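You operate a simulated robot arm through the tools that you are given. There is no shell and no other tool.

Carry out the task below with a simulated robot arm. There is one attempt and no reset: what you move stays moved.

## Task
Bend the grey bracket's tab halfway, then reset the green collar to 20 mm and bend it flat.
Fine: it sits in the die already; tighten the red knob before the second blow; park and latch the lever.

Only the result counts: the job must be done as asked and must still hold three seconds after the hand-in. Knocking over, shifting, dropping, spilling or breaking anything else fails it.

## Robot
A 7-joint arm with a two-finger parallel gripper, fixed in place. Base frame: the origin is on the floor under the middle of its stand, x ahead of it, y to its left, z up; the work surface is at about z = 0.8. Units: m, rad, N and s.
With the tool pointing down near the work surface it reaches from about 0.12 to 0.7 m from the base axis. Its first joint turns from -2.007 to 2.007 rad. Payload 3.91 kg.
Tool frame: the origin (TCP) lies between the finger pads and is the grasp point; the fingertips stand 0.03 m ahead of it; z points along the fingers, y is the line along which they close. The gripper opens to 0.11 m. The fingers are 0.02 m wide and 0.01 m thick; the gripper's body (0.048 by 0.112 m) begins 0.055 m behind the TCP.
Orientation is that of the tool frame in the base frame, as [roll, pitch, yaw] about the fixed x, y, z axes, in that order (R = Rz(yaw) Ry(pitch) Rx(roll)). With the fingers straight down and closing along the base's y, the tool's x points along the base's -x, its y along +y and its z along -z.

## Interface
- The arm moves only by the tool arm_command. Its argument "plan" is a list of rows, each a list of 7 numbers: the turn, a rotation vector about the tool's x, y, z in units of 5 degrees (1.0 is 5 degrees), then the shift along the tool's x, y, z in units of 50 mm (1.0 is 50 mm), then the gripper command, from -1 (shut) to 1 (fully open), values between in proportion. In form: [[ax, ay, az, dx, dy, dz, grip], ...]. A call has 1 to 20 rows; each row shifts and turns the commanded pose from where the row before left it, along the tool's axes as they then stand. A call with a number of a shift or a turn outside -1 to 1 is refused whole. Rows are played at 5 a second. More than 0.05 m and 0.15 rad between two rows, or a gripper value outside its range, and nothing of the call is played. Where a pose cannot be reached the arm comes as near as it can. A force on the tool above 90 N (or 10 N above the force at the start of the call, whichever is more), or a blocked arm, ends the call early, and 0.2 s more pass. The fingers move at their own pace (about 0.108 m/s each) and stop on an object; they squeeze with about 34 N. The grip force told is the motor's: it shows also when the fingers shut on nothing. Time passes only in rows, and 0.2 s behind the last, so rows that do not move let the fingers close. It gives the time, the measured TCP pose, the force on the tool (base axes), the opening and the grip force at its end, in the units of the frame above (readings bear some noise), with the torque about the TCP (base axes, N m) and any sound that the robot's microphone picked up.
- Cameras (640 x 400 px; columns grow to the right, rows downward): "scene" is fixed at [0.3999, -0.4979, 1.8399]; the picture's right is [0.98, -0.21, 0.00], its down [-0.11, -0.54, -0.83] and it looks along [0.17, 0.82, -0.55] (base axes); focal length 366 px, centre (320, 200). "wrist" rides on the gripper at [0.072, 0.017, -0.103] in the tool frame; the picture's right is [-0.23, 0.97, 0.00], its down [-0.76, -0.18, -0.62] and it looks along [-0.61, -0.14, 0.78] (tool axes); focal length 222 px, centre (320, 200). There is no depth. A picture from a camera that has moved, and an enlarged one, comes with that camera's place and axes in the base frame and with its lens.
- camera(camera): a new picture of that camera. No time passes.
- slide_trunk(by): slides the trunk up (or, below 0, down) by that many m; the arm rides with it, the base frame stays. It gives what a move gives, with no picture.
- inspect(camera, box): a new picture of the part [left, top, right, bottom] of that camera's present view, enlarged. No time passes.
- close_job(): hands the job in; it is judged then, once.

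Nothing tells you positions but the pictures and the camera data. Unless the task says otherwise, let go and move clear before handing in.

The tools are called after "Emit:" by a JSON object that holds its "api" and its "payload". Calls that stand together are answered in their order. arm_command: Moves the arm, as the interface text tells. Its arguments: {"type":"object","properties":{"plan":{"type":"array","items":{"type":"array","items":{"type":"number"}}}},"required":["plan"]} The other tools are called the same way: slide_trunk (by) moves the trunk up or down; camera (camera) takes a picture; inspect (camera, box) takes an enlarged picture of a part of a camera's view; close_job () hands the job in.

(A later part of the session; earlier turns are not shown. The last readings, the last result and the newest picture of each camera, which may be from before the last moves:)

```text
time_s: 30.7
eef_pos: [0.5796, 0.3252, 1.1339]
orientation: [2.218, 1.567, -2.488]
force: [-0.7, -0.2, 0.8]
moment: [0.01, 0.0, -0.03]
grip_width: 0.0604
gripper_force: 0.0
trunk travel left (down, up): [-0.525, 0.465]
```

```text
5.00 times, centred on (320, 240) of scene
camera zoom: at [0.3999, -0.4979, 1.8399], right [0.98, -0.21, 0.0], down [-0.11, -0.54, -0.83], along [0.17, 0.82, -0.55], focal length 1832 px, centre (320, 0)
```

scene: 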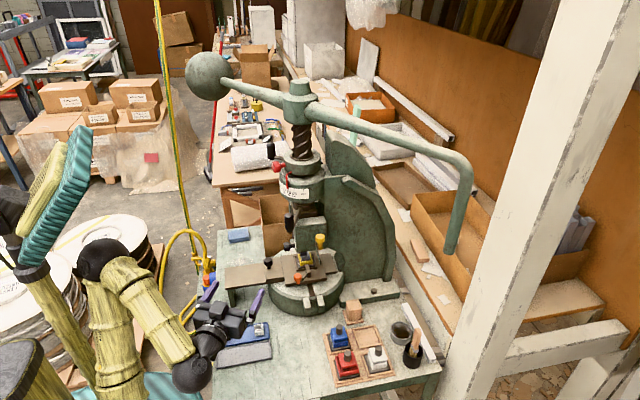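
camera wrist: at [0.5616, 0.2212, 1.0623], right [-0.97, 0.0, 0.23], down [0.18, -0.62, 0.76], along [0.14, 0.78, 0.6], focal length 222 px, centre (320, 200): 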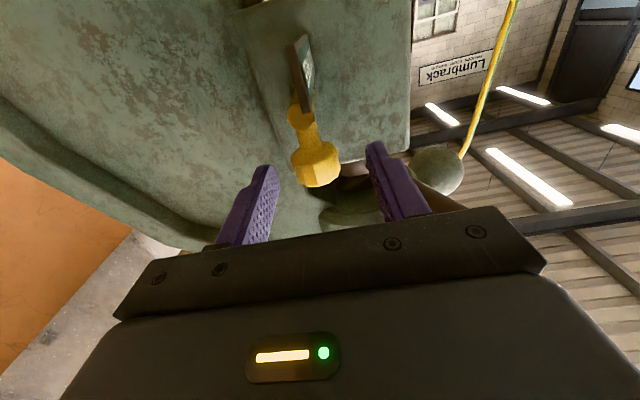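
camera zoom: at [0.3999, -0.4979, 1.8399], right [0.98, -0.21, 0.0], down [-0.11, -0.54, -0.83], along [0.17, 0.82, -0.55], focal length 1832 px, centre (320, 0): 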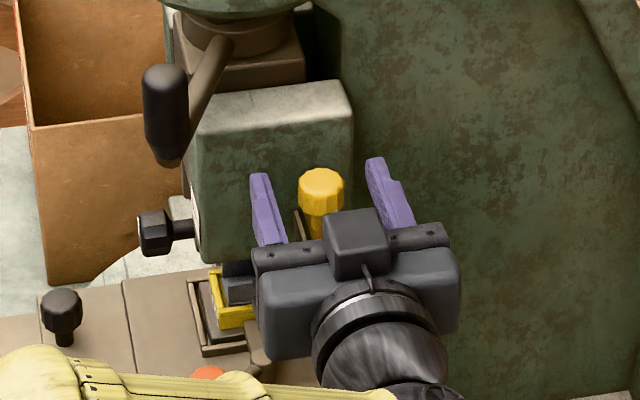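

The knob is centred between the fingers, so I'll close on it.

Emit:
{"api": "arm_command", "payload": {"plan": [[0, 0, 0, 0.06, 0, 0, -1], [0, 0, 0, 0, 0, 0, -1], [0, 0, 0, 0, 0, 0, -1], [0, 0, 0, 0, 0, 0, -1]]}}

Emit:
{"api": "inspect", "payload": {"camera": "wrist", "box": [220, 20, 440, 240]}}

```text
time_s: 31.7
eef_pos: [0.5809, 0.3234, 1.1329]
orientation: [1.159, 1.569, 2.73]
force: [13.9, 2.6, 17.2]
moment: [0.29, -0.17, -0.26]
grip_width: 0.0269
gripper_force: 44.8
trunk travel left (down, up): [-0.525, 0.465]
```

```text
1.82 times, centred on (330, 130) of wrist
camera zoom: at [0.5626, 0.2195, 1.0608], right [-0.97, 0.0, 0.23], down [0.18, -0.62, 0.76], along [0.14, 0.78, 0.61], focal length 404 px, centre (302, 327)
```

zoom: 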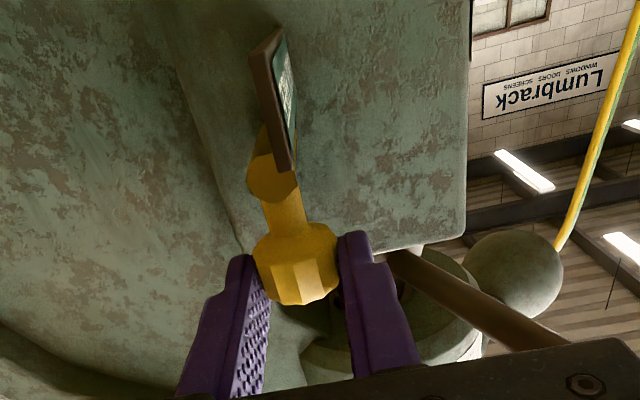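

The knob is gripped at 27 mm. I'll pull it straight out (-y) toward FREE.

Emit:
{"api": "arm_command", "payload": {"plan": [[0, 0, 0, 0, 0, -0.15, -1], [0, 0, 0, 0, 0, -0.15, -1], [0, 0, 0, 0, 0, -0.15, -1], [0, 0, 0, 0, 0, -0.15, -1], [0, 0, 0, 0, 0, 0, -1]]}}

Emit:
{"api": "inspect", "payload": {"camera": "wrist", "box": [220, 20, 440, 240]}}

Emit:
{"api": "inspect", "payload": {"camera": "scene", "box": [260, 200, 380, 280]}}

```text
time_s: 32.9
eef_pos: [0.58, 0.2996, 1.1307]
orientation: [1.906, 1.564, -2.8]
force: [21.5, 30.6, 14.9]
moment: [0.75, -0.24, -0.35]
grip_width: 0.0267
gripper_force: 45.3
trunk travel left (down, up): [-0.525, 0.465]
```

```text
1.82 times, centred on (330, 130) of wrist
camera zoom: at [0.5627, 0.1956, 1.059], right [-0.97, -0.01, 0.23], down [0.19, -0.62, 0.76], along [0.14, 0.78, 0.6], focal length 404 px, centre (302, 327)
```

zoom: 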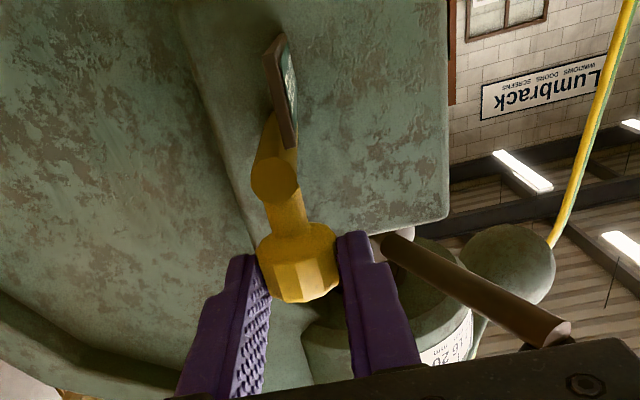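

```text
5.00 times, centred on (320, 240) of scene
camera zoom: at [0.3999, -0.4979, 1.8399], right [0.98, -0.21, 0.0], down [-0.11, -0.54, -0.83], along [0.17, 0.82, -0.55], focal length 1832 px, centre (320, 0)
```

zoom: 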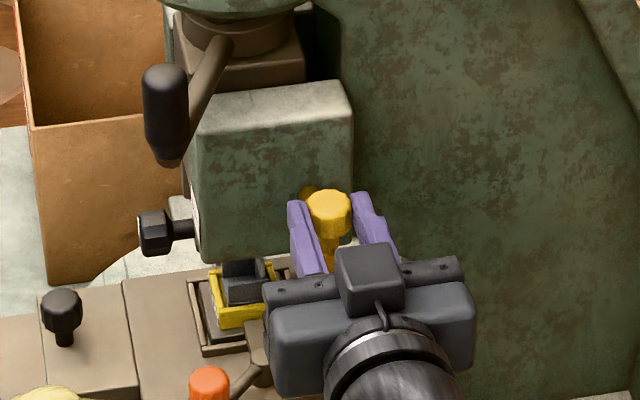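

The bolt drew out about 24 mm and then resisted, likely at its stop. I'll ease off, release, and check that it stays at FREE.

Emit:
{"api": "arm_command", "payload": {"plan": [[0, 0, 0, 0, 0, 0.08, -1], [0, 0, 0, 0, 0, 0.0, 0.1], [0, 0, 0, 0, 0, 0, 0.1], [0, 0, 0, 0, 0, 0, 0.1]]}}

Emit:
{"api": "inspect", "payload": {"camera": "wrist", "box": [220, 20, 440, 240]}}

```text
time_s: 33.9
eef_pos: [0.5782, 0.2983, 1.1317]
orientation: [2.221, 1.567, -2.487]
force: [-0.1, -0.7, -1.5]
moment: [-0.01, 0.02, 0.05]
grip_width: 0.0602
gripper_force: 0.1
trunk travel left (down, up): [-0.525, 0.465]
```

```text
1.82 times, centred on (330, 130) of wrist
camera zoom: at [0.5614, 0.1946, 1.0603], right [-0.97, 0.0, 0.23], down [0.18, -0.62, 0.76], along [0.14, 0.78, 0.6], focal length 404 px, centre (302, 327)
```

zoom: 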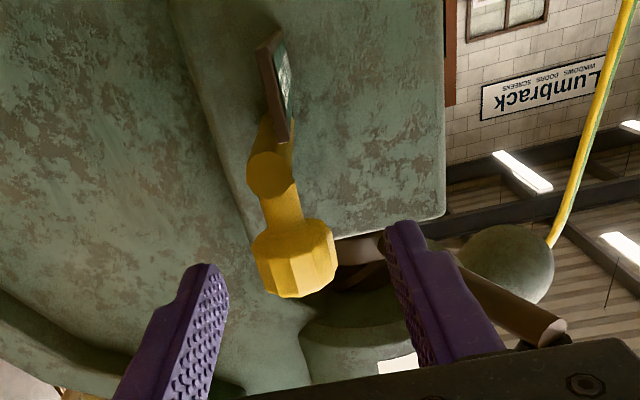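

The knob stayed put, but I'm not sure it reached the end of its travel. I'll regrip and pull a little more to find the stop.

Emit:
{"api": "arm_command", "payload": {"plan": [[0, 0, 0, 0, 0, 0, -1], [0, 0, 0, 0, 0, 0, -1], [0, 0, 0, 0, 0, 0, -1], [0, 0, 0, 0, 0, -0.1, -1], [0, 0, 0, 0, 0, -0.1, -1], [0, 0, 0, 0, 0, -0.1, -1], [0, 0, 0, 0, 0, 0, -1]]}}

Emit:
{"api": "inspect", "payload": {"camera": "wrist", "box": [220, 20, 440, 240]}}

```text
time_s: 35.5
eef_pos: [0.5788, 0.2842, 1.1311]
orientation: [2.302, 1.565, -2.406]
force: [0.1, 0.5, 0.6]
moment: [-0.02, -0.02, -0.02]
grip_width: 0.0001
gripper_force: 36.9
trunk travel left (down, up): [-0.525, 0.465]
```

```text
1.82 times, centred on (330, 130) of wrist
camera zoom: at [0.5618, 0.18, 1.059], right [-0.97, 0.0, 0.23], down [0.18, -0.62, 0.76], along [0.14, 0.78, 0.6], focal length 404 px, centre (302, 327)
```

zoom: 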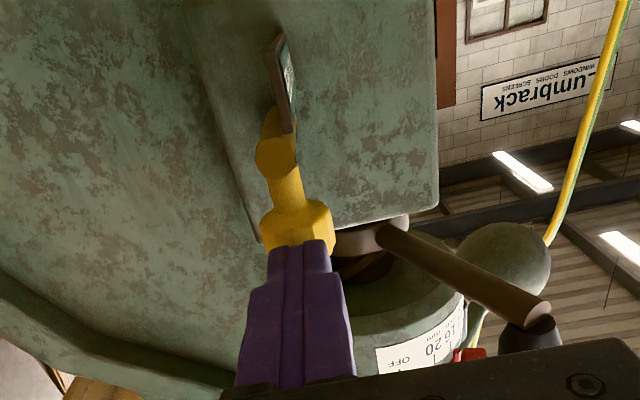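

The fingertips slipped off the end of the knob, so my hold was too shallow. I'll open and back away a little to read the bolt position against the label.

Emit:
{"api": "arm_command", "payload": {"plan": [[0, 0, 0, 0, 0, 0, 0.1], [0, 0, 0, 0, 0, 0, 0.1], [0, 0, 0, 0, 0, -0.5, 0.1], [0, 0, 0, 0, 0.4, -0.5, 0.1], [0, 0, 0, 0, 0.8, -0.4, 0.1], [0, 0, 0, 0, 0.8, 0, 0.1]]}}

Emit:
{"api": "camera", "payload": {"camera": "wrist"}}

Emit:
{"api": "inspect", "payload": {"camera": "scene", "box": [280, 215, 360, 275]}}

```text
time_s: 36.9
eef_pos: [0.4786, 0.2116, 1.1303]
orientation: [2.355, 1.568, -2.35]
force: [0.3, -0.2, 0.1]
moment: [0.04, 0.0, 0.02]
grip_width: 0.0606
gripper_force: 0.0
trunk travel left (down, up): [-0.525, 0.465]
```

```text
taken
camera wrist: at [0.462, 0.1081, 1.0579], right [-0.97, 0.0, 0.23], down [0.18, -0.62, 0.76], along [0.14, 0.78, 0.6], focal length 222 px, centre (320, 200)
```

wrist: 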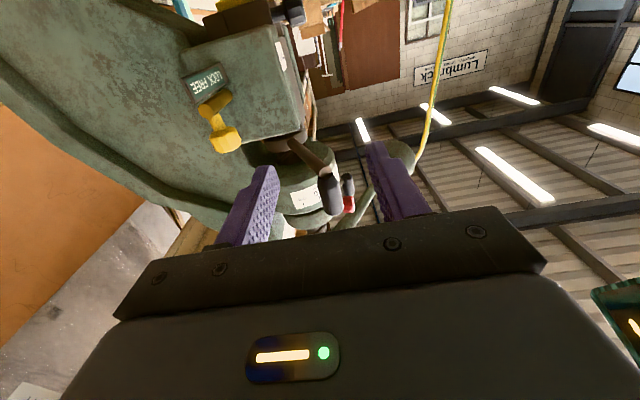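

```text
6.67 times, centred on (320, 245) of scene
camera zoom: at [0.3999, -0.4979, 1.8399], right [0.98, -0.21, 0.0], down [-0.11, -0.54, -0.83], along [0.17, 0.82, -0.55], focal length 2443 px, centre (320, -100)
```

zoom: 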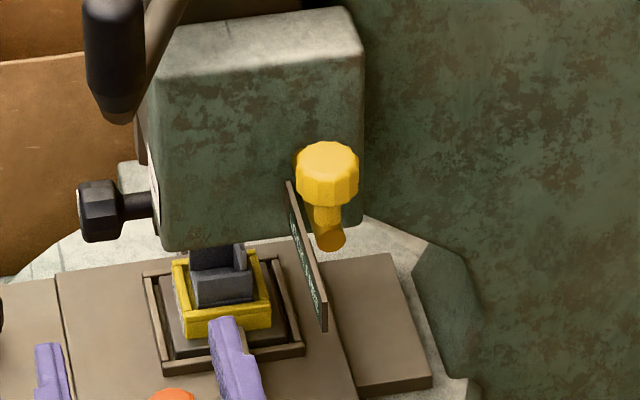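

Emit:
{"api": "inspect", "payload": {"camera": "wrist", "box": [170, 40, 290, 170]}}

```text
3.08 times, centred on (230, 105) of wrist
camera zoom: at [0.462, 0.1081, 1.0579], right [-0.97, 0.0, 0.23], down [0.18, -0.62, 0.76], along [0.14, 0.78, 0.6], focal length 684 px, centre (597, 492)
```

zoom: 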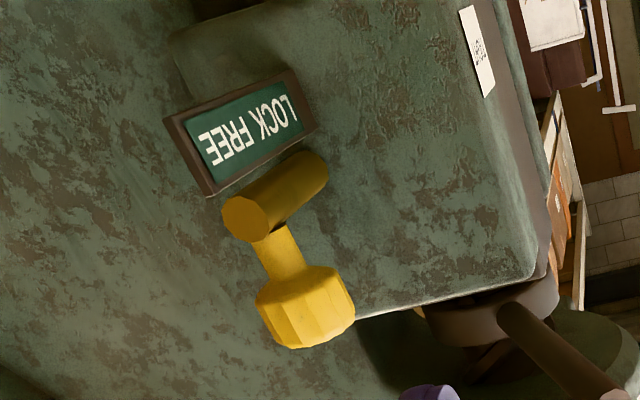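

The bolt is only about half-way (y ≈ 0.328, started at 0.342). I'll regrasp deeper on the knob and pull it out fully.

Emit:
{"api": "arm_command", "payload": {"plan": [[0, 0, 0, 0, -0.5, 0, 0.1], [0, 0, 0, 0, -0.5, 0, 0.1], [0, 0, 0, 0, -0.5, 0, 0.1], [0, 0, 0, 0, -0.5, 0, 0.1], [0, 0, 0, 0, 0, 0.55, 0.1], [0, 0, 0, 0, 0, 0.55, 0.1], [0, 0, 0, 0, 0, 0.55, 0.1], [0, 0, 0, 0, 0, 0.55, 0.1], [0, 0, 0, 0, 0, 0, 0.1]]}}

Emit:
{"api": "inspect", "payload": {"camera": "wrist", "box": [220, 20, 440, 240]}}

Emit:
{"api": "inspect", "payload": {"camera": "scene", "box": [280, 215, 360, 275]}}

```text
time_s: 38.9
eef_pos: [0.5783, 0.3251, 1.1312]
orientation: [2.129, 1.566, -2.579]
force: [0.5, -0.4, -0.3]
moment: [-0.01, 0.0, -0.02]
grip_width: 0.0603
gripper_force: 0.1
trunk travel left (down, up): [-0.525, 0.465]
```

```text
1.82 times, centred on (330, 130) of wrist
camera zoom: at [0.5614, 0.2198, 1.06], right [-0.97, 0.0, 0.23], down [0.18, -0.62, 0.76], along [0.14, 0.78, 0.61], focal length 404 px, centre (302, 327)
```

zoom: 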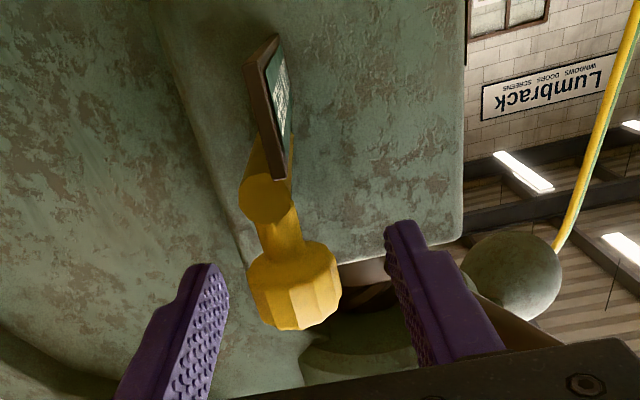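

```text
6.67 times, centred on (320, 245) of scene
camera zoom: at [0.3999, -0.4979, 1.8399], right [0.98, -0.21, 0.0], down [-0.11, -0.54, -0.83], along [0.17, 0.82, -0.55], focal length 2443 px, centre (320, -100)
```

zoom: 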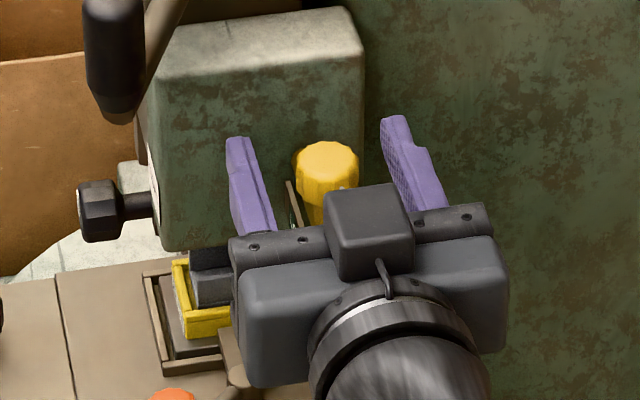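

The knob is now deep between the pads. I'll close and pull it toward FREE.

Emit:
{"api": "arm_command", "payload": {"plan": [[0, 0, 0, 0, 0, 0, -1], [0, 0, 0, 0, 0, 0, -1], [0, 0, 0, 0, 0, 0, -1], [0, 0, 0, 0, 0, -0.12, -1], [0, 0, 0, 0, 0, -0.12, -1], [0, 0, 0, 0, 0, -0.12, -1], [0, 0, 0, 0, 0, -0.12, -1], [0, 0, 0, 0, 0, 0, -1]]}}

Emit:
{"api": "inspect", "payload": {"camera": "scene", "box": [280, 215, 360, 275]}}

```text
time_s: 40.7
eef_pos: [0.5789, 0.3025, 1.1285]
orientation: [2.415, 1.563, -2.293]
force: [17.5, 32.6, 1.9]
moment: [0.61, -0.07, -0.22]
grip_width: 0.027
gripper_force: 45.2
trunk travel left (down, up): [-0.525, 0.465]
```

```text
6.67 times, centred on (320, 245) of scene
camera zoom: at [0.3999, -0.4979, 1.8399], right [0.98, -0.21, 0.0], down [-0.11, -0.54, -0.83], along [0.17, 0.82, -0.55], focal length 2443 px, centre (320, -100)
```

zoom: 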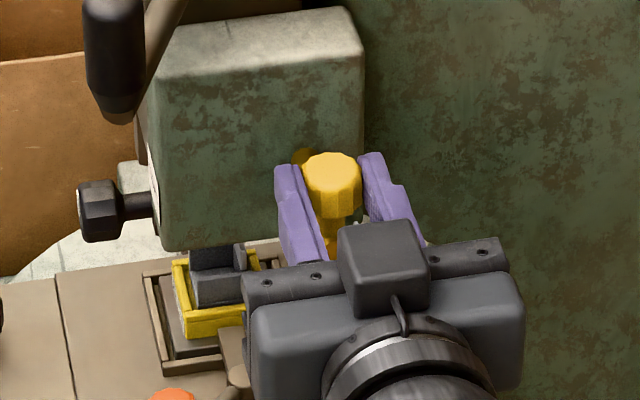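

The knob stopped at about 22 mm of travel even though my fingers kept sliding, so that looks like the end stop. I'll release and see whether it stays.

Emit:
{"api": "arm_command", "payload": {"plan": [[0, 0, 0, 0, 0, 0, 0.1], [0, 0, 0, 0, 0, 0, 0.1], [0, 0, 0, 0, 0, 0, 0.1]]}}

Emit:
{"api": "inspect", "payload": {"camera": "scene", "box": [280, 215, 360, 275]}}

Emit:
{"api": "inspect", "payload": {"camera": "wrist", "box": [220, 20, 440, 240]}}

```text
time_s: 41.5
eef_pos: [0.5791, 0.2993, 1.1315]
orientation: [1.948, 1.569, -2.761]
force: [0.2, -0.9, 0.7]
moment: [-0.01, 0.0, 0.03]
grip_width: 0.0604
gripper_force: 0.1
trunk travel left (down, up): [-0.525, 0.465]
```

```text
6.67 times, centred on (320, 245) of scene
camera zoom: at [0.3999, -0.4979, 1.8399], right [0.98, -0.21, 0.0], down [-0.11, -0.54, -0.83], along [0.17, 0.82, -0.55], focal length 2443 px, centre (320, -100)
```

zoom: 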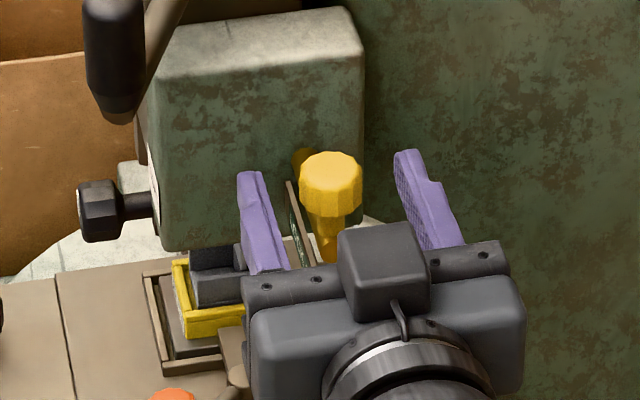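

```text
1.82 times, centred on (330, 130) of wrist
camera zoom: at [0.5619, 0.1955, 1.0596], right [-0.97, 0.0, 0.23], down [0.18, -0.62, 0.76], along [0.14, 0.78, 0.61], focal length 404 px, centre (302, 327)
```

zoom: 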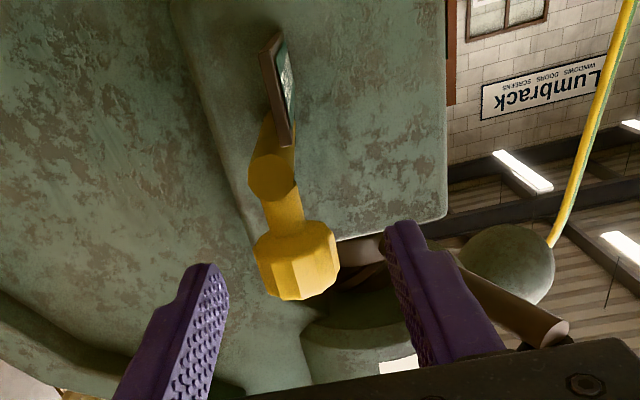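

The bolt now rests at its FREE stop. Before moving the lever I'll back off and look at the punch, die and bracket from the front at low height.

Emit:
{"api": "arm_command", "payload": {"plan": [[0, 0, 0, 0, 0, -0.5, 0.1], [0, 0, 0, 0, 0, -0.5, 0.1], [0, 0, 0, 0, 0, -0.5, 0.1], [0, 0, 0, 0.3, 0.3, -0.5, 0.1], [0, 0, 0, 0.6, 0.3, -0.3, 0.1], [0, 0, 0, 0.6, 0.3, 0, 0.1]]}}

Emit:
{"api": "camera", "payload": {"camera": "wrist"}}

Emit:
{"api": "camera", "payload": {"camera": "scene"}}

```text
time_s: 42.9
eef_pos: [0.5327, 0.1854, 1.0569]
orientation: [2.129, 1.568, -2.579]
force: [-0.3, 0.0, -0.4]
moment: [-0.05, 0.0, -0.01]
grip_width: 0.0606
gripper_force: 0.1
trunk travel left (down, up): [-0.525, 0.465]
```

```text
taken
camera wrist: at [0.5156, 0.0816, 0.9853], right [-0.97, 0.0, 0.23], down [0.18, -0.62, 0.76], along [0.14, 0.78, 0.61], focal length 222 px, centre (320, 200)
```

wrist: 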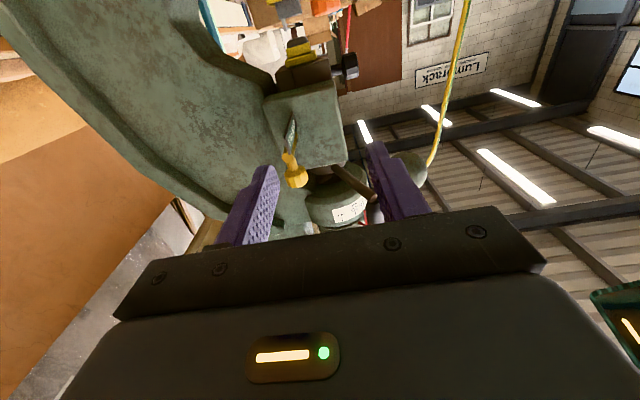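

```text
taken
```

scene: 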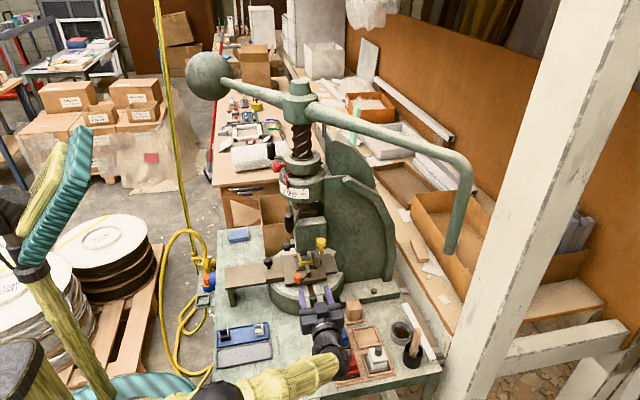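

Emit:
{"api": "inspect", "payload": {"camera": "wrist", "box": [240, 0, 380, 110]}}

Emit:
{"api": "inspect", "payload": {"camera": "scene", "box": [280, 300, 400, 400]}}

```text
3.64 times, centred on (310, 55) of wrist
camera zoom: at [0.5156, 0.0816, 0.9853], right [-0.97, 0.0, 0.23], down [0.18, -0.62, 0.76], along [0.14, 0.78, 0.61], focal length 808 px, centre (356, 727)
```

zoom: 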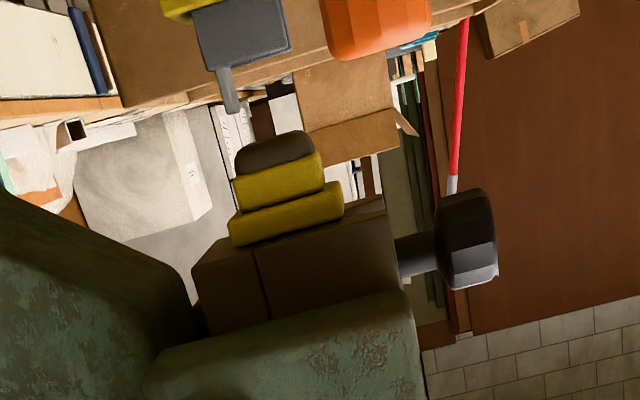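

```text
4.00 times, centred on (340, 350) of scene
camera zoom: at [0.3999, -0.4979, 1.8399], right [0.98, -0.21, 0.0], down [-0.11, -0.54, -0.83], along [0.17, 0.82, -0.55], focal length 1466 px, centre (240, -400)
```

zoom: 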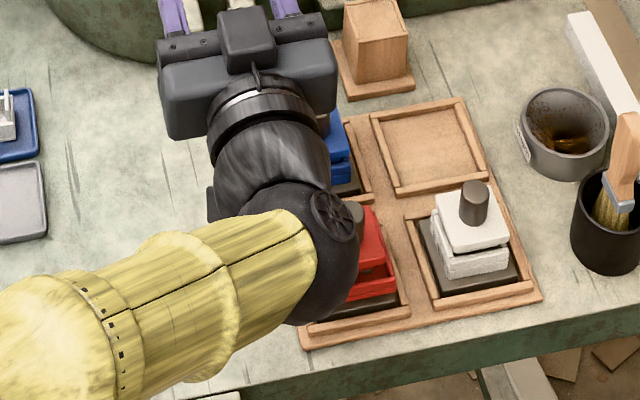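

The punch hangs about 12 mm above the tab, with the tab upright in the bracket. I'll measure the screw thread to estimate how far the lever must turn.

Emit:
{"api": "inspect", "payload": {"camera": "scene", "box": [275, 75, 330, 170]}}

Emit:
{"api": "inspect", "payload": {"camera": "scene", "box": [260, 180, 340, 240]}}

```text
4.21 times, centred on (302, 122) of scene
camera zoom: at [0.3999, -0.4979, 1.8399], right [0.98, -0.21, 0.0], down [-0.11, -0.54, -0.83], along [0.17, 0.82, -0.55], focal length 1543 px, centre (394, 526)
```

zoom: 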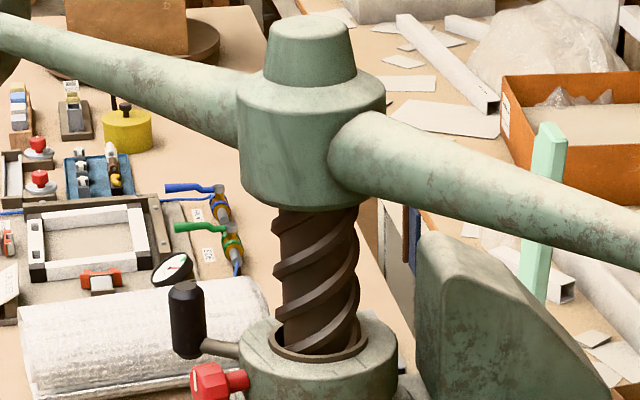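

```text
6.67 times, centred on (300, 210) of scene
camera zoom: at [0.3999, -0.4979, 1.8399], right [0.98, -0.21, 0.0], down [-0.11, -0.54, -0.83], along [0.17, 0.82, -0.55], focal length 2443 px, centre (453, 133)
```

zoom: 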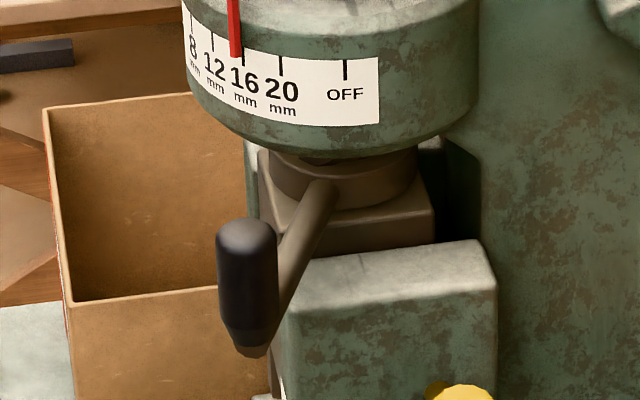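

The screw is right-handed with roughly 80 mm lead, so clockwise from above lowers the ram. The fly handle will sweep past the robot, so I need to know where my own links are. I'll zoom on the left of the scene.

Emit:
{"api": "inspect", "payload": {"camera": "scene", "box": [0, 100, 220, 400]}}

```text
1.33 times, centred on (110, 250) of scene
camera zoom: at [0.3999, -0.4979, 1.8399], right [0.98, -0.21, 0.0], down [-0.11, -0.54, -0.83], along [0.17, 0.82, -0.55], focal length 489 px, centre (600, 133)
```

zoom: 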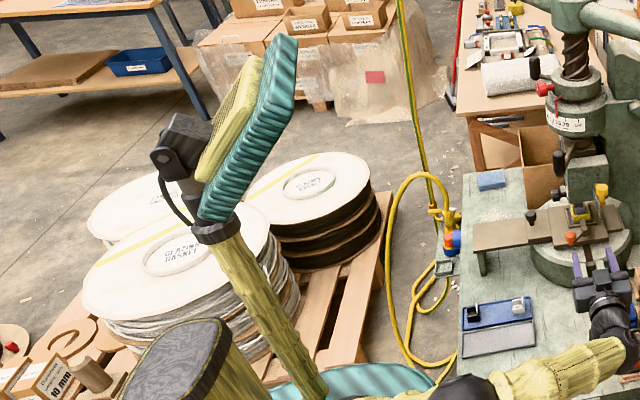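

The grip of lever A runs from about (0.480, 0.316, 1.19) to (0.483, 0.320, 1.245), and the robot's own head and mast stay outside the fly handle's 0.48 m sweep. I'll aim at lever A from below with the tool pitched slightly up, keeping the forearm under the sweeping bar.

Emit:
{"api": "arm_command", "payload": {"plan": [[1, 0, 0, 0, 0, 0, 0], [1, 0, 0, 0, 0, 0, 0], [1, 0, 0, 0, 0, 0, 0], [1, 0, 0, 0, 0, 0, 0], [1, 0, 0, 0, 0, 0, 0], [0, -1, 0, 0, 0, 0, 0], [0, -1, 0, 0, 0, 0, 0], [0, -1, 0, 0, 0, 0, 0], [0, -1, 0, 0, 0, 0, 0], [0, 0, 0, -0.46, 0.41, 0.108, 0], [0, 0, 0, -0.46, 0.41, 0.108, 0], [0, 0, 0, -0.46, 0.41, 0.108, 0], [0, 0, 0, -0.46, 0.41, 0.108, 0], [0, 0, 0, -0.46, 0.41, 0.108, 0]]}}

Emit:
{"api": "camera", "payload": {"camera": "wrist"}}

Emit:
{"api": "camera", "payload": {"camera": "scene"}}

```text
time_s: 45.9
eef_pos: [0.4334, 0.2156, 1.1756]
orientation: [0.008, 1.222, 1.145]
force: [0.0, 0.8, -0.1]
moment: [-0.03, -0.01, 0.0]
grip_width: 0.0552
gripper_force: 0.0
trunk travel left (down, up): [-0.525, 0.465]
```

```text
taken
camera wrist: at [0.3862, 0.1564, 1.0722], right [-0.92, 0.34, 0.22], down [-0.19, -0.84, 0.5], along [0.35, 0.42, 0.84], focal length 222 px, centre (320, 200)
```

wrist: 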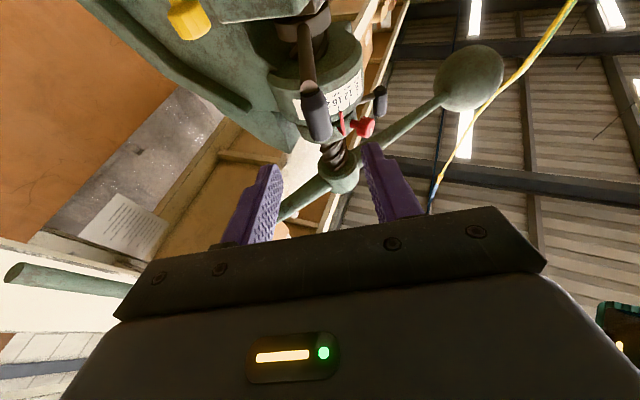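

```text
taken
```

scene: 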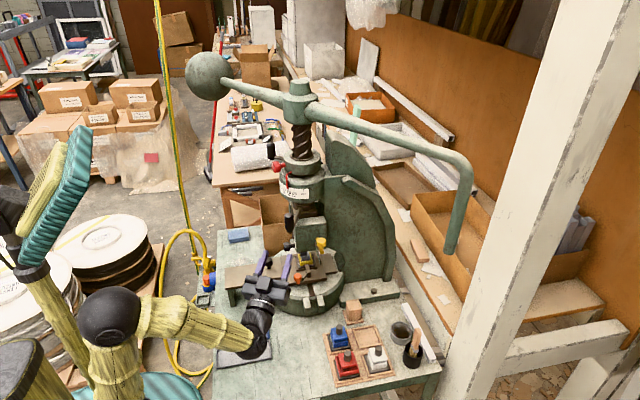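

The grip is centred between the fingers. I'll advance and straddle lever A's grip.

Emit:
{"api": "arm_command", "payload": {"plan": [[0, 0, 0, 0, 0, 0.46, 0], [0, 0, 0, 0, 0, 0.46, 0], [0, 0, 0, 0, 0, 0.46, 0], [0, 0, 0, 0, 0, 0.46, 0], [0, 0, 0, 0, 0, 0.4, 0], [0, 0, 0, 0, 0, 0, 0]]}}

Emit:
{"api": "inspect", "payload": {"camera": "wrist", "box": [200, 0, 460, 240]}}

Emit:
{"api": "camera", "payload": {"camera": "scene"}}

```text
time_s: 47.3
eef_pos: [0.4799, 0.3117, 1.2144]
orientation: [0.006, 1.226, 1.143]
force: [-0.8, 0.5, -0.3]
moment: [0.0, -0.02, -0.01]
grip_width: 0.0548
gripper_force: 0.0
trunk travel left (down, up): [-0.525, 0.465]
```

```text
1.67 times, centred on (330, 120) of wrist
camera zoom: at [0.4326, 0.2517, 1.1117], right [-0.92, 0.34, 0.22], down [-0.19, -0.84, 0.5], along [0.35, 0.42, 0.84], focal length 370 px, centre (303, 333)
```

zoom: 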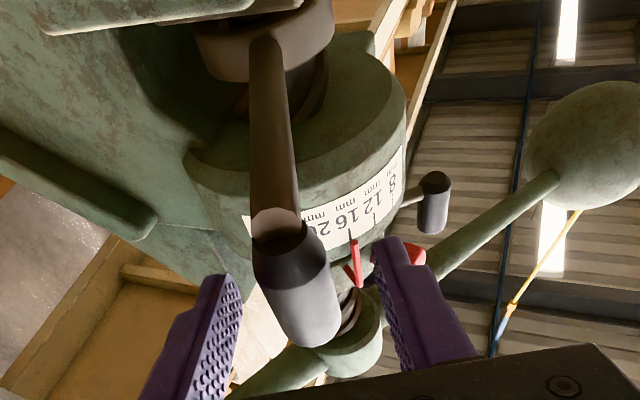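

```text
taken
```

scene: 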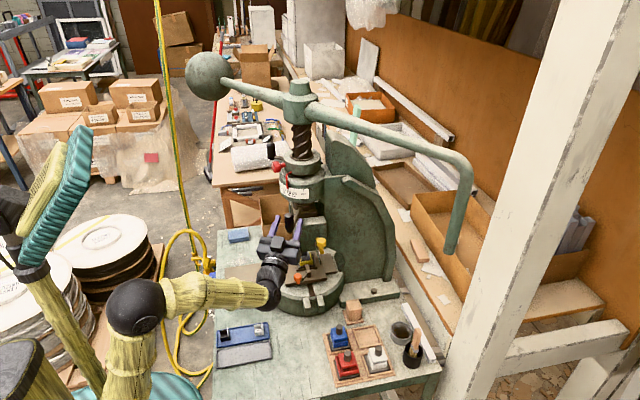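

Lever A's grip is between the fingers. I'll close on it and try a small clockwise turn to see whether the screw and fly arm follow.

Emit:
{"api": "arm_command", "payload": {"plan": [[0, 0, 0, 0, 0, 0.1, -1], [0, 0, 0, 0, 0, 0, -1], [0, 0, 0, 0, 0, 0, -1]]}}

Emit:
{"api": "arm_command", "payload": {"plan": [[0.94, 0, -0.342, 0.02, 0.26, 0, -1], [0.94, 0, -0.342, 0.02, 0.26, 0, -1], [0.94, 0, -0.342, 0.02, 0.26, 0, -1], [0, 0, 0, 0, 0, 0, -1]]}}

Emit:
{"api": "camera", "payload": {"camera": "scene"}}

Emit:
{"api": "inspect", "payload": {"camera": "wrist", "box": [200, 0, 460, 240]}}

```text
time_s: 48.1
eef_pos: [0.4818, 0.3132, 1.2152]
orientation: [0.009, 1.224, 1.146]
force: [-7.4, -16.0, -11.6]
moment: [0.11, -0.44, -0.26]
grip_width: 0.0253
gripper_force: 45.2
trunk travel left (down, up): [-0.525, 0.465]
```

```text
time_s: 49.1
eef_pos: [0.4544, 0.3313, 1.2123]
orientation: [0.003, 1.226, 0.902]
force: [-0.3, -4.2, 8.6]
moment: [-0.26, -0.06, 0.48]
grip_width: 0.0254
gripper_force: 44.8
out of reach, approached as far as the arm can: row 3
trunk travel left (down, up): [-0.525, 0.465]
```

```text
taken
```

scene: 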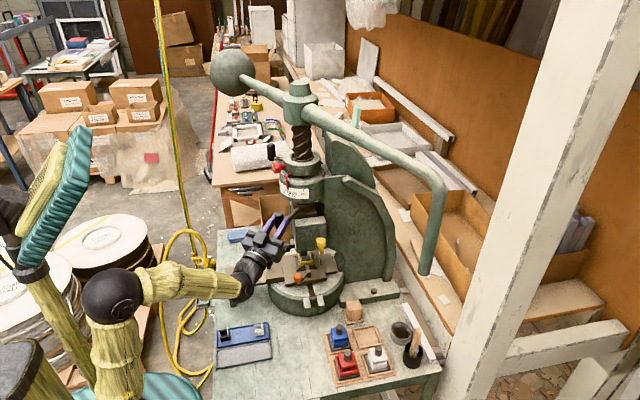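

```text
1.67 times, centred on (330, 120) of wrist
camera zoom: at [0.3951, 0.2844, 1.1096], right [-0.81, 0.54, 0.21], down [-0.39, -0.77, 0.5], along [0.44, 0.33, 0.84], focal length 370 px, centre (303, 333)
```

zoom: 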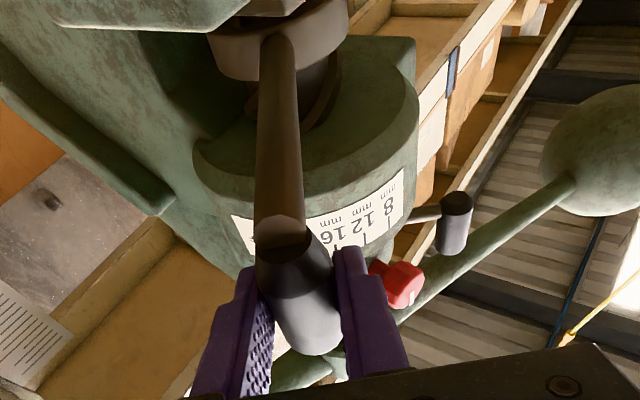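

Lever A drives the fly arm clockwise with only a few newtons of force. My forearm would pass only millimetres under the swinging bar, though, so I'll let go, check that the lever stays put, and lower the trunk so my elbow sits lower.

Emit:
{"api": "arm_command", "payload": {"plan": [[0, 0, 0, 0, 0, 0, 0], [0, 0, 0, 0, 0, 0, 0], [0, 0, 0, 0, 0, 0, 0]]}}

Emit:
{"api": "camera", "payload": {"camera": "scene"}}

```text
time_s: 49.9
eef_pos: [0.4537, 0.3343, 1.2078]
orientation: [0.005, 1.233, 0.909]
force: [0.6, 0.3, 0.1]
moment: [0.01, -0.01, -0.02]
grip_width: 0.0552
gripper_force: 0.1
trunk travel left (down, up): [-0.525, 0.465]
```

```text
taken
```

scene: 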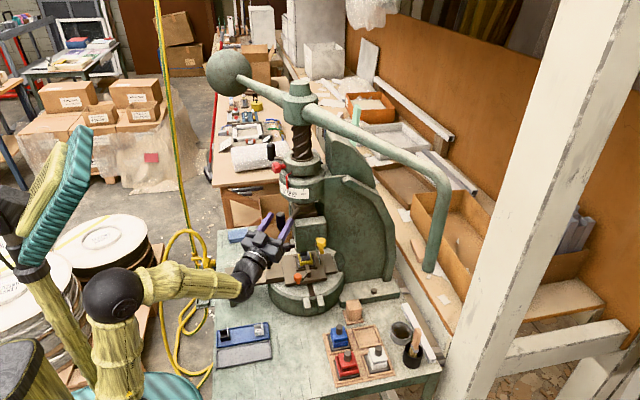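

The lever has stayed nearly where I left it. I'll back out of the grip.

Emit:
{"api": "arm_command", "payload": {"plan": [[0, 0, 0, 0, 0, -0.4, 0.3], [0, 0, 0, 0, 0, -0.5, 0.3], [0, 0, 0, 0, 0, -0.5, 0.3], [0, 0, 0, 0, 0, -0.5, 0.3], [0, 0, 0, 0, 0, -0.5, 0.3]]}}

Emit:
{"api": "camera", "payload": {"camera": "scene"}}

Emit:
{"api": "camera", "payload": {"camera": "wrist"}}

```text
time_s: 51.1
eef_pos: [0.389, 0.2505, 1.1735]
orientation: [0.002, 1.225, 0.88]
force: [-1.0, -0.4, 0.3]
moment: [0.0, -0.01, 0.01]
grip_width: 0.0715
gripper_force: 0.1
out of reach, approached as far as the arm can: row 5
trunk travel left (down, up): [-0.525, 0.465]
```

```text
taken
```

scene: 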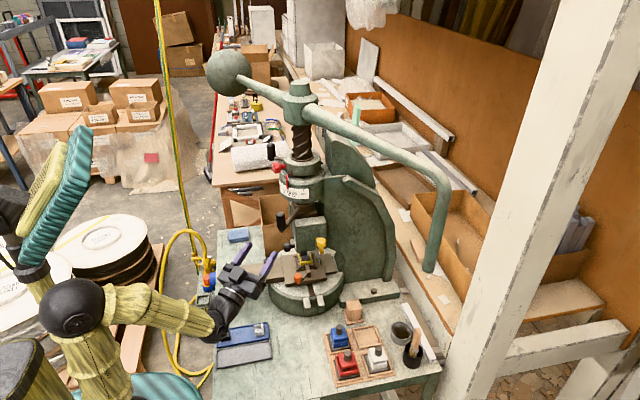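

```text
taken
camera wrist: at [0.3286, 0.2056, 1.0708], right [-0.8, 0.56, 0.21], down [-0.4, -0.76, 0.51], along [0.45, 0.32, 0.84], focal length 222 px, centre (320, 200)
```

wrist: 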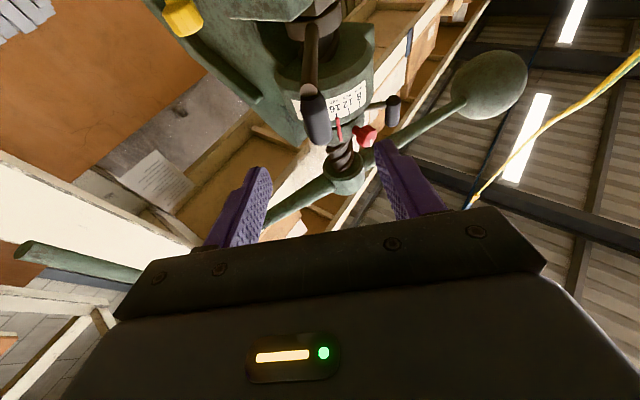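

The lever holds its place by friction. I'll raise the hand with the arm and slide the trunk down in steps, so the hand stays put while the elbow goes lower.

Emit:
{"api": "arm_command", "payload": {"plan": [[0, 0, 0, -0.47, 0, 0.171, 0.3], [0, 0, 0, -0.47, 0, 0.171, 0.3], [0, 0, 0, -0.47, 0, 0.171, 0.3], [0, 0, 0, -0.47, 0, 0.171, 0.3]]}}

Emit:
{"api": "slide_trunk", "payload": {"by": -0.1}}

Emit:
{"api": "arm_command", "payload": {"plan": [[0, 0, 0, -0.47, 0, 0.171, 0.3], [0, 0, 0, -0.47, 0, 0.171, 0.3], [0, 0, 0, -0.47, 0, 0.171, 0.3], [0, 0, 0, -0.47, 0, 0.171, 0.3]]}}

Emit:
{"api": "slide_trunk", "payload": {"by": -0.1}}

Emit:
{"api": "camera", "payload": {"camera": "scene"}}

Emit:
{"api": "camera", "payload": {"camera": "wrist"}}

```text
time_s: 52.1
eef_pos: [0.3886, 0.2509, 1.2734]
orientation: [0.001, 1.226, 0.878]
force: [-0.1, -0.6, -0.5]
moment: [0.02, 0.02, 0.0]
grip_width: 0.0713
gripper_force: 0.1
trunk travel left (down, up): [-0.525, 0.465]
```

```text
time_s: 53.5
eef_pos: [0.3891, 0.2498, 1.1736]
orientation: [0.004, 1.225, 0.878]
force: [-0.7, 1.2, -0.1]
moment: [0.02, 0.04, 0.01]
grip_width: 0.0717
gripper_force: 0.1
trunk travel left (down, up): [-0.425, 0.565]
```

```text
time_s: 54.5
eef_pos: [0.3908, 0.2565, 1.2657]
orientation: [0.011, 1.232, 0.885]
force: [0.2, -0.2, -0.3]
moment: [0.08, 0.01, 0.01]
grip_width: 0.0711
gripper_force: 0.1
out of reach, approached as far as the arm can: row 4
trunk travel left (down, up): [-0.425, 0.565]
```

```text
time_s: 55.8
eef_pos: [0.3979, 0.2572, 1.0463]
orientation: [1.102, 1.435, 1.953]
force: [0.1, 0.1, 0.2]
moment: [-0.03, 0.04, -0.03]
grip_width: 0.0712
gripper_force: 0.0
trunk travel left (down, up): [-0.343, 0.647]
stopped: the arm was blocked; the commanded pose is now the measured one
```

```text
taken
```

scene: 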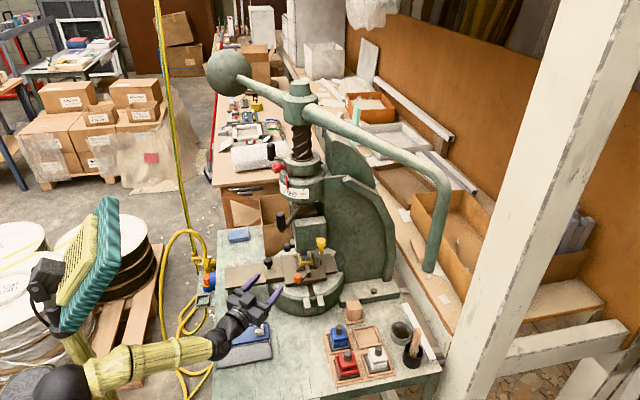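

```text
taken
camera wrist: at [0.3128, 0.1998, 0.9708], right [-0.72, 0.6, 0.34], down [-0.24, -0.68, 0.69], along [0.65, 0.42, 0.63], focal length 222 px, centre (320, 200)
```

wrist: 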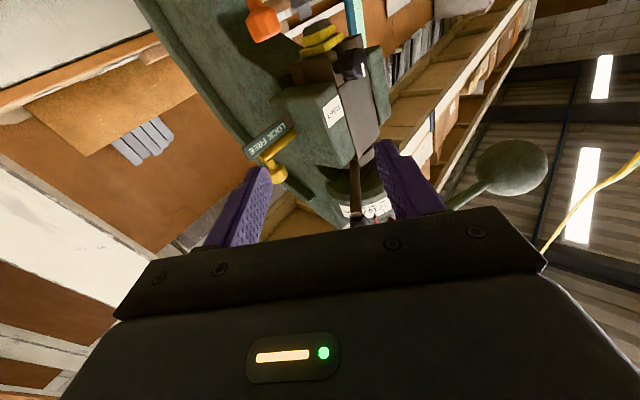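

The trunk slide stopped with "blocked", and the hand sank lower than planned. I'll check nothing was touched near the tray.

Emit:
{"api": "inspect", "payload": {"camera": "scene", "box": [170, 260, 330, 380]}}

Emit:
{"api": "inspect", "payload": {"camera": "scene", "box": [0, 180, 260, 400]}}

```text
3.33 times, centred on (250, 320) of scene
camera zoom: at [0.3999, -0.4979, 1.8399], right [0.98, -0.21, 0.0], down [-0.11, -0.54, -0.83], along [0.17, 0.82, -0.55], focal length 1222 px, centre (553, -200)
```

zoom: 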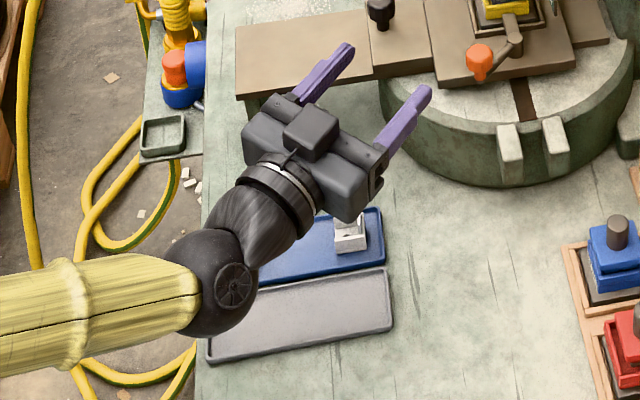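

```text
1.82 times, centred on (130, 290) of scene
camera zoom: at [0.3999, -0.4979, 1.8399], right [0.98, -0.21, 0.0], down [-0.11, -0.54, -0.83], along [0.17, 0.82, -0.55], focal length 666 px, centre (666, 36)
```

zoom: 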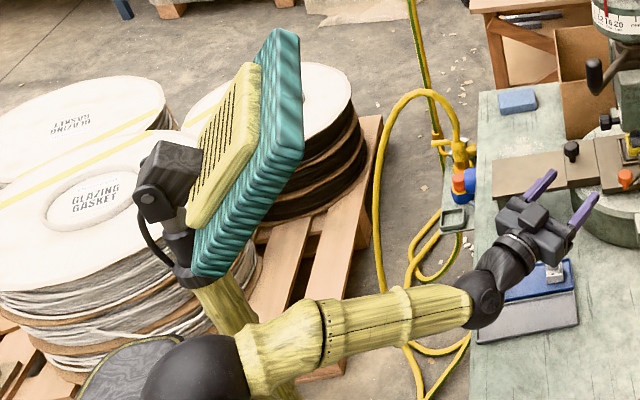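

Nothing on the bench was disturbed. The arm simply couldn't follow at that pitch, and it is now nearly level at z = 1.046. I'll raise it back up in this nearly level attitude.

Emit:
{"api": "arm_command", "payload": {"plan": [[0, 0, 0, -0.743, 0.0906, 0.0458, 0.3], [0, 0, 0, -0.743, 0.0906, 0.0458, 0.3], [0, 0, 0, -0.743, 0.0906, 0.0458, 0.3], [0, 0, 0, -0.743, 0.0906, 0.0458, 0.3]]}}

Emit:
{"api": "camera", "payload": {"camera": "scene"}}

Emit:
{"api": "camera", "payload": {"camera": "wrist"}}

```text
time_s: 57.0
eef_pos: [0.4087, 0.2702, 1.1238]
orientation: [2.048, 1.364, 2.899]
force: [0.3, 1.0, -2.2]
moment: [0.04, -0.1, 0.03]
grip_width: 0.0715
gripper_force: 0.0
out of reach, approached as far as the arm can: row 3
trunk travel left (down, up): [-0.343, 0.647]
stopped in row 4: the arm was blocked; the commanded pose is now the measured one
```

```text
taken
```

scene: 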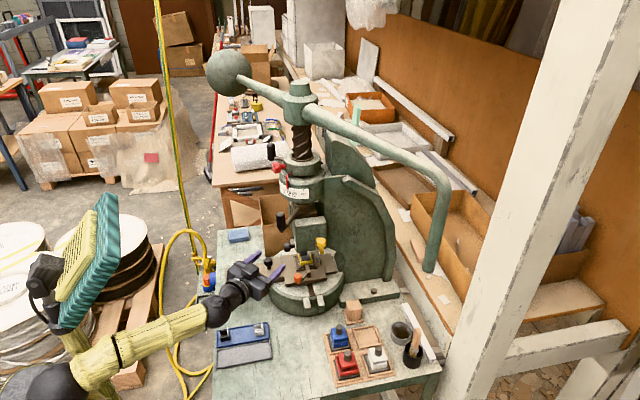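

```text
taken
camera wrist: at [0.3147, 0.2056, 1.0656], right [-0.67, 0.63, 0.4], down [-0.12, -0.62, 0.77], along [0.73, 0.47, 0.49], focal length 222 px, centre (320, 200)
```

wrist: 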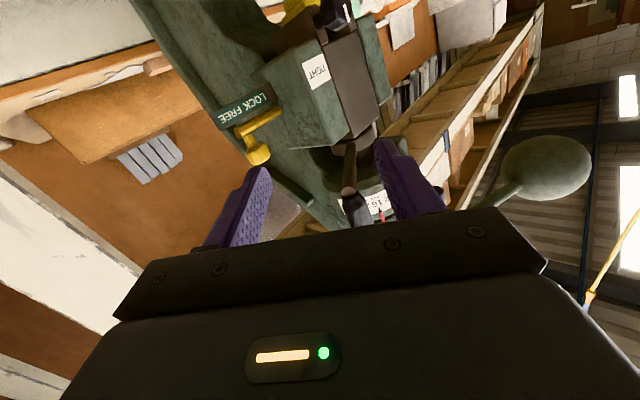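

The forearm and hand became nearly collinear at this trunk height, which is a wrist singularity. The step at trunk −0.5 m worked well, so I'll go back up to that and restore the upward pitch.

Emit:
{"api": "arm_command", "payload": {"plan": [[0, 0, 0, 0, 0, -0.5, 0.3], [0, 0, 0, 0, 0, -0.5, 0.3]]}}

Emit:
{"api": "slide_trunk", "payload": {"by": 0.08}}

Emit:
{"api": "camera", "payload": {"camera": "scene"}}

```text
time_s: 57.5
eef_pos: [0.4083, 0.2667, 1.1289]
orientation: [2.022, 1.369, 2.879]
force: [1.1, -0.5, 0.6]
moment: [0.04, 0.02, -0.01]
grip_width: 0.0712
gripper_force: 0.0
out of reach, approached as far as the arm can: row 1, 2
trunk travel left (down, up): [-0.343, 0.647]
```

```text
time_s: 58.7
eef_pos: [0.4032, 0.2627, 1.2127]
orientation: [1.849, 1.399, 2.701]
force: [0.9, -0.2, 0.3]
moment: [-0.03, 0.04, 0.0]
grip_width: 0.0714
gripper_force: 0.1
trunk travel left (down, up): [-0.423, 0.567]
```

```text
taken
```

scene: 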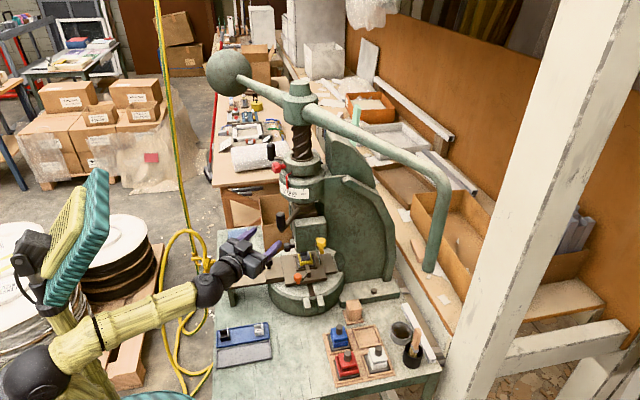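

Emit:
{"api": "arm_command", "payload": {"plan": [[0, -1, 0, 0, 0, 0, 0.3], [0, -1, 0, 0, 0, 0, 0.3], [0, -1, 0, 0, 0, 0, 0.3], [0, -1, 0, 0, 0, 0, 0.3]]}}

Emit:
{"api": "camera", "payload": {"camera": "scene"}}

```text
time_s: 59.7
eef_pos: [0.41, 0.2604, 1.2074]
orientation: [0.563, 1.228, 1.386]
force: [-0.5, 0.4, 0.2]
moment: [0.02, -0.04, 0.0]
grip_width: 0.0715
gripper_force: 0.1
trunk travel left (down, up): [-0.423, 0.567]
```

```text
taken
```

scene: 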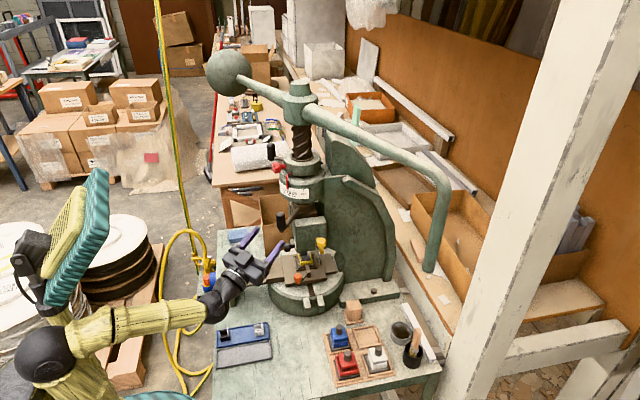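

The pitch is restored and the elbow sits low and well back. I'll level the roll and take a look.

Emit:
{"api": "arm_command", "payload": {"plan": [[0, -0.4, -0.72, 0, 0, 0, 0], [0, -0.4, -0.72, 0, 0, 0, 0], [0, -0.4, -0.72, 0, 0, 0, 0]]}}

Emit:
{"api": "camera", "payload": {"camera": "wrist"}}

Emit:
{"api": "camera", "payload": {"camera": "scene"}}

```text
time_s: 60.5
eef_pos: [0.4071, 0.2583, 1.2107]
orientation: [-0.005, 1.172, 0.779]
force: [0.9, 1.3, -0.6]
moment: [0.02, -0.02, -0.03]
grip_width: 0.0549
gripper_force: 0.0
trunk travel left (down, up): [-0.423, 0.567]
```

```text
taken
camera wrist: at [0.3481, 0.2232, 1.1045], right [-0.75, 0.63, 0.21], down [-0.49, -0.74, 0.46], along [0.44, 0.24, 0.86], focal length 222 px, centre (320, 200)
```

wrist: 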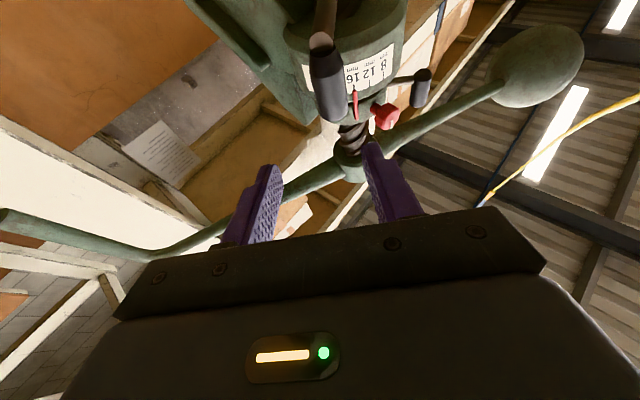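

```text
taken
```

scene: 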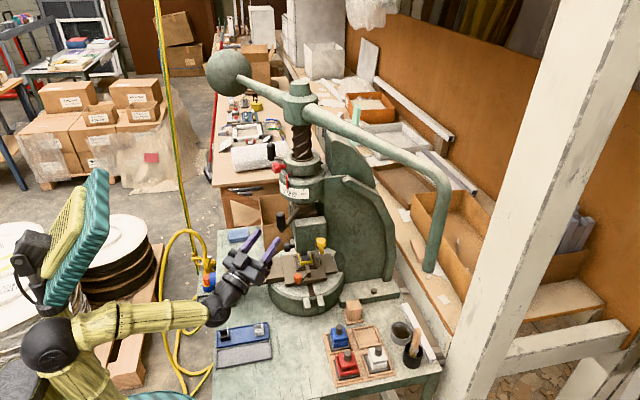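

Lever A's grip is at about (0.460, 0.331, 1.21). I'll move in to straddle it.

Emit:
{"api": "arm_command", "payload": {"plan": [[0, 0, 0, 0.175, 0.07, 0.4, 0], [0, 0, 0, 0.175, 0.07, 0.4, 0], [0, 0, 0, 0.175, 0.07, 0.4, 0], [0, 0, 0, 0.175, 0.07, 0.4, 0], [0, 0, 0, 0, 0, 0, 0]]}}

Emit:
{"api": "camera", "payload": {"camera": "wrist"}}

Emit:
{"api": "camera", "payload": {"camera": "scene"}}

```text
time_s: 61.7
eef_pos: [0.4384, 0.3528, 1.2158]
orientation: [-0.096, 1.162, 0.729]
force: [-25.7, 39.3, -1.7]
moment: [-0.03, 0.52, -0.02]
grip_width: 0.0768
gripper_force: 22.7
trunk travel left (down, up): [-0.423, 0.567]
```

```text
taken
camera wrist: at [0.3826, 0.3133, 1.1084], right [-0.78, 0.61, 0.17], down [-0.48, -0.75, 0.46], along [0.41, 0.27, 0.87], focal length 222 px, centre (320, 200)
```

wrist: 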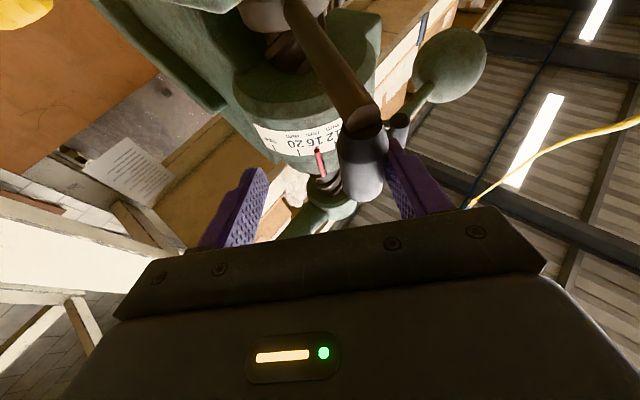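

```text
taken
```

scene: 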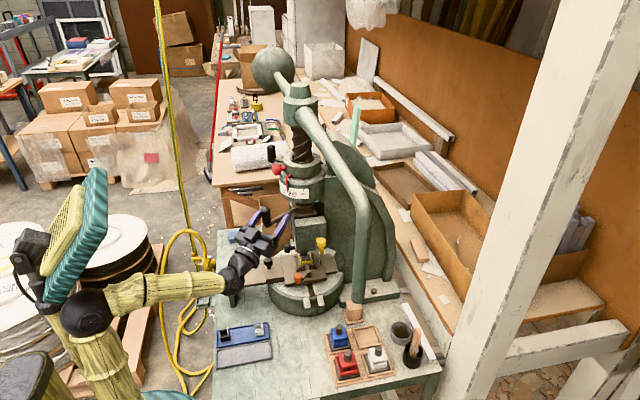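

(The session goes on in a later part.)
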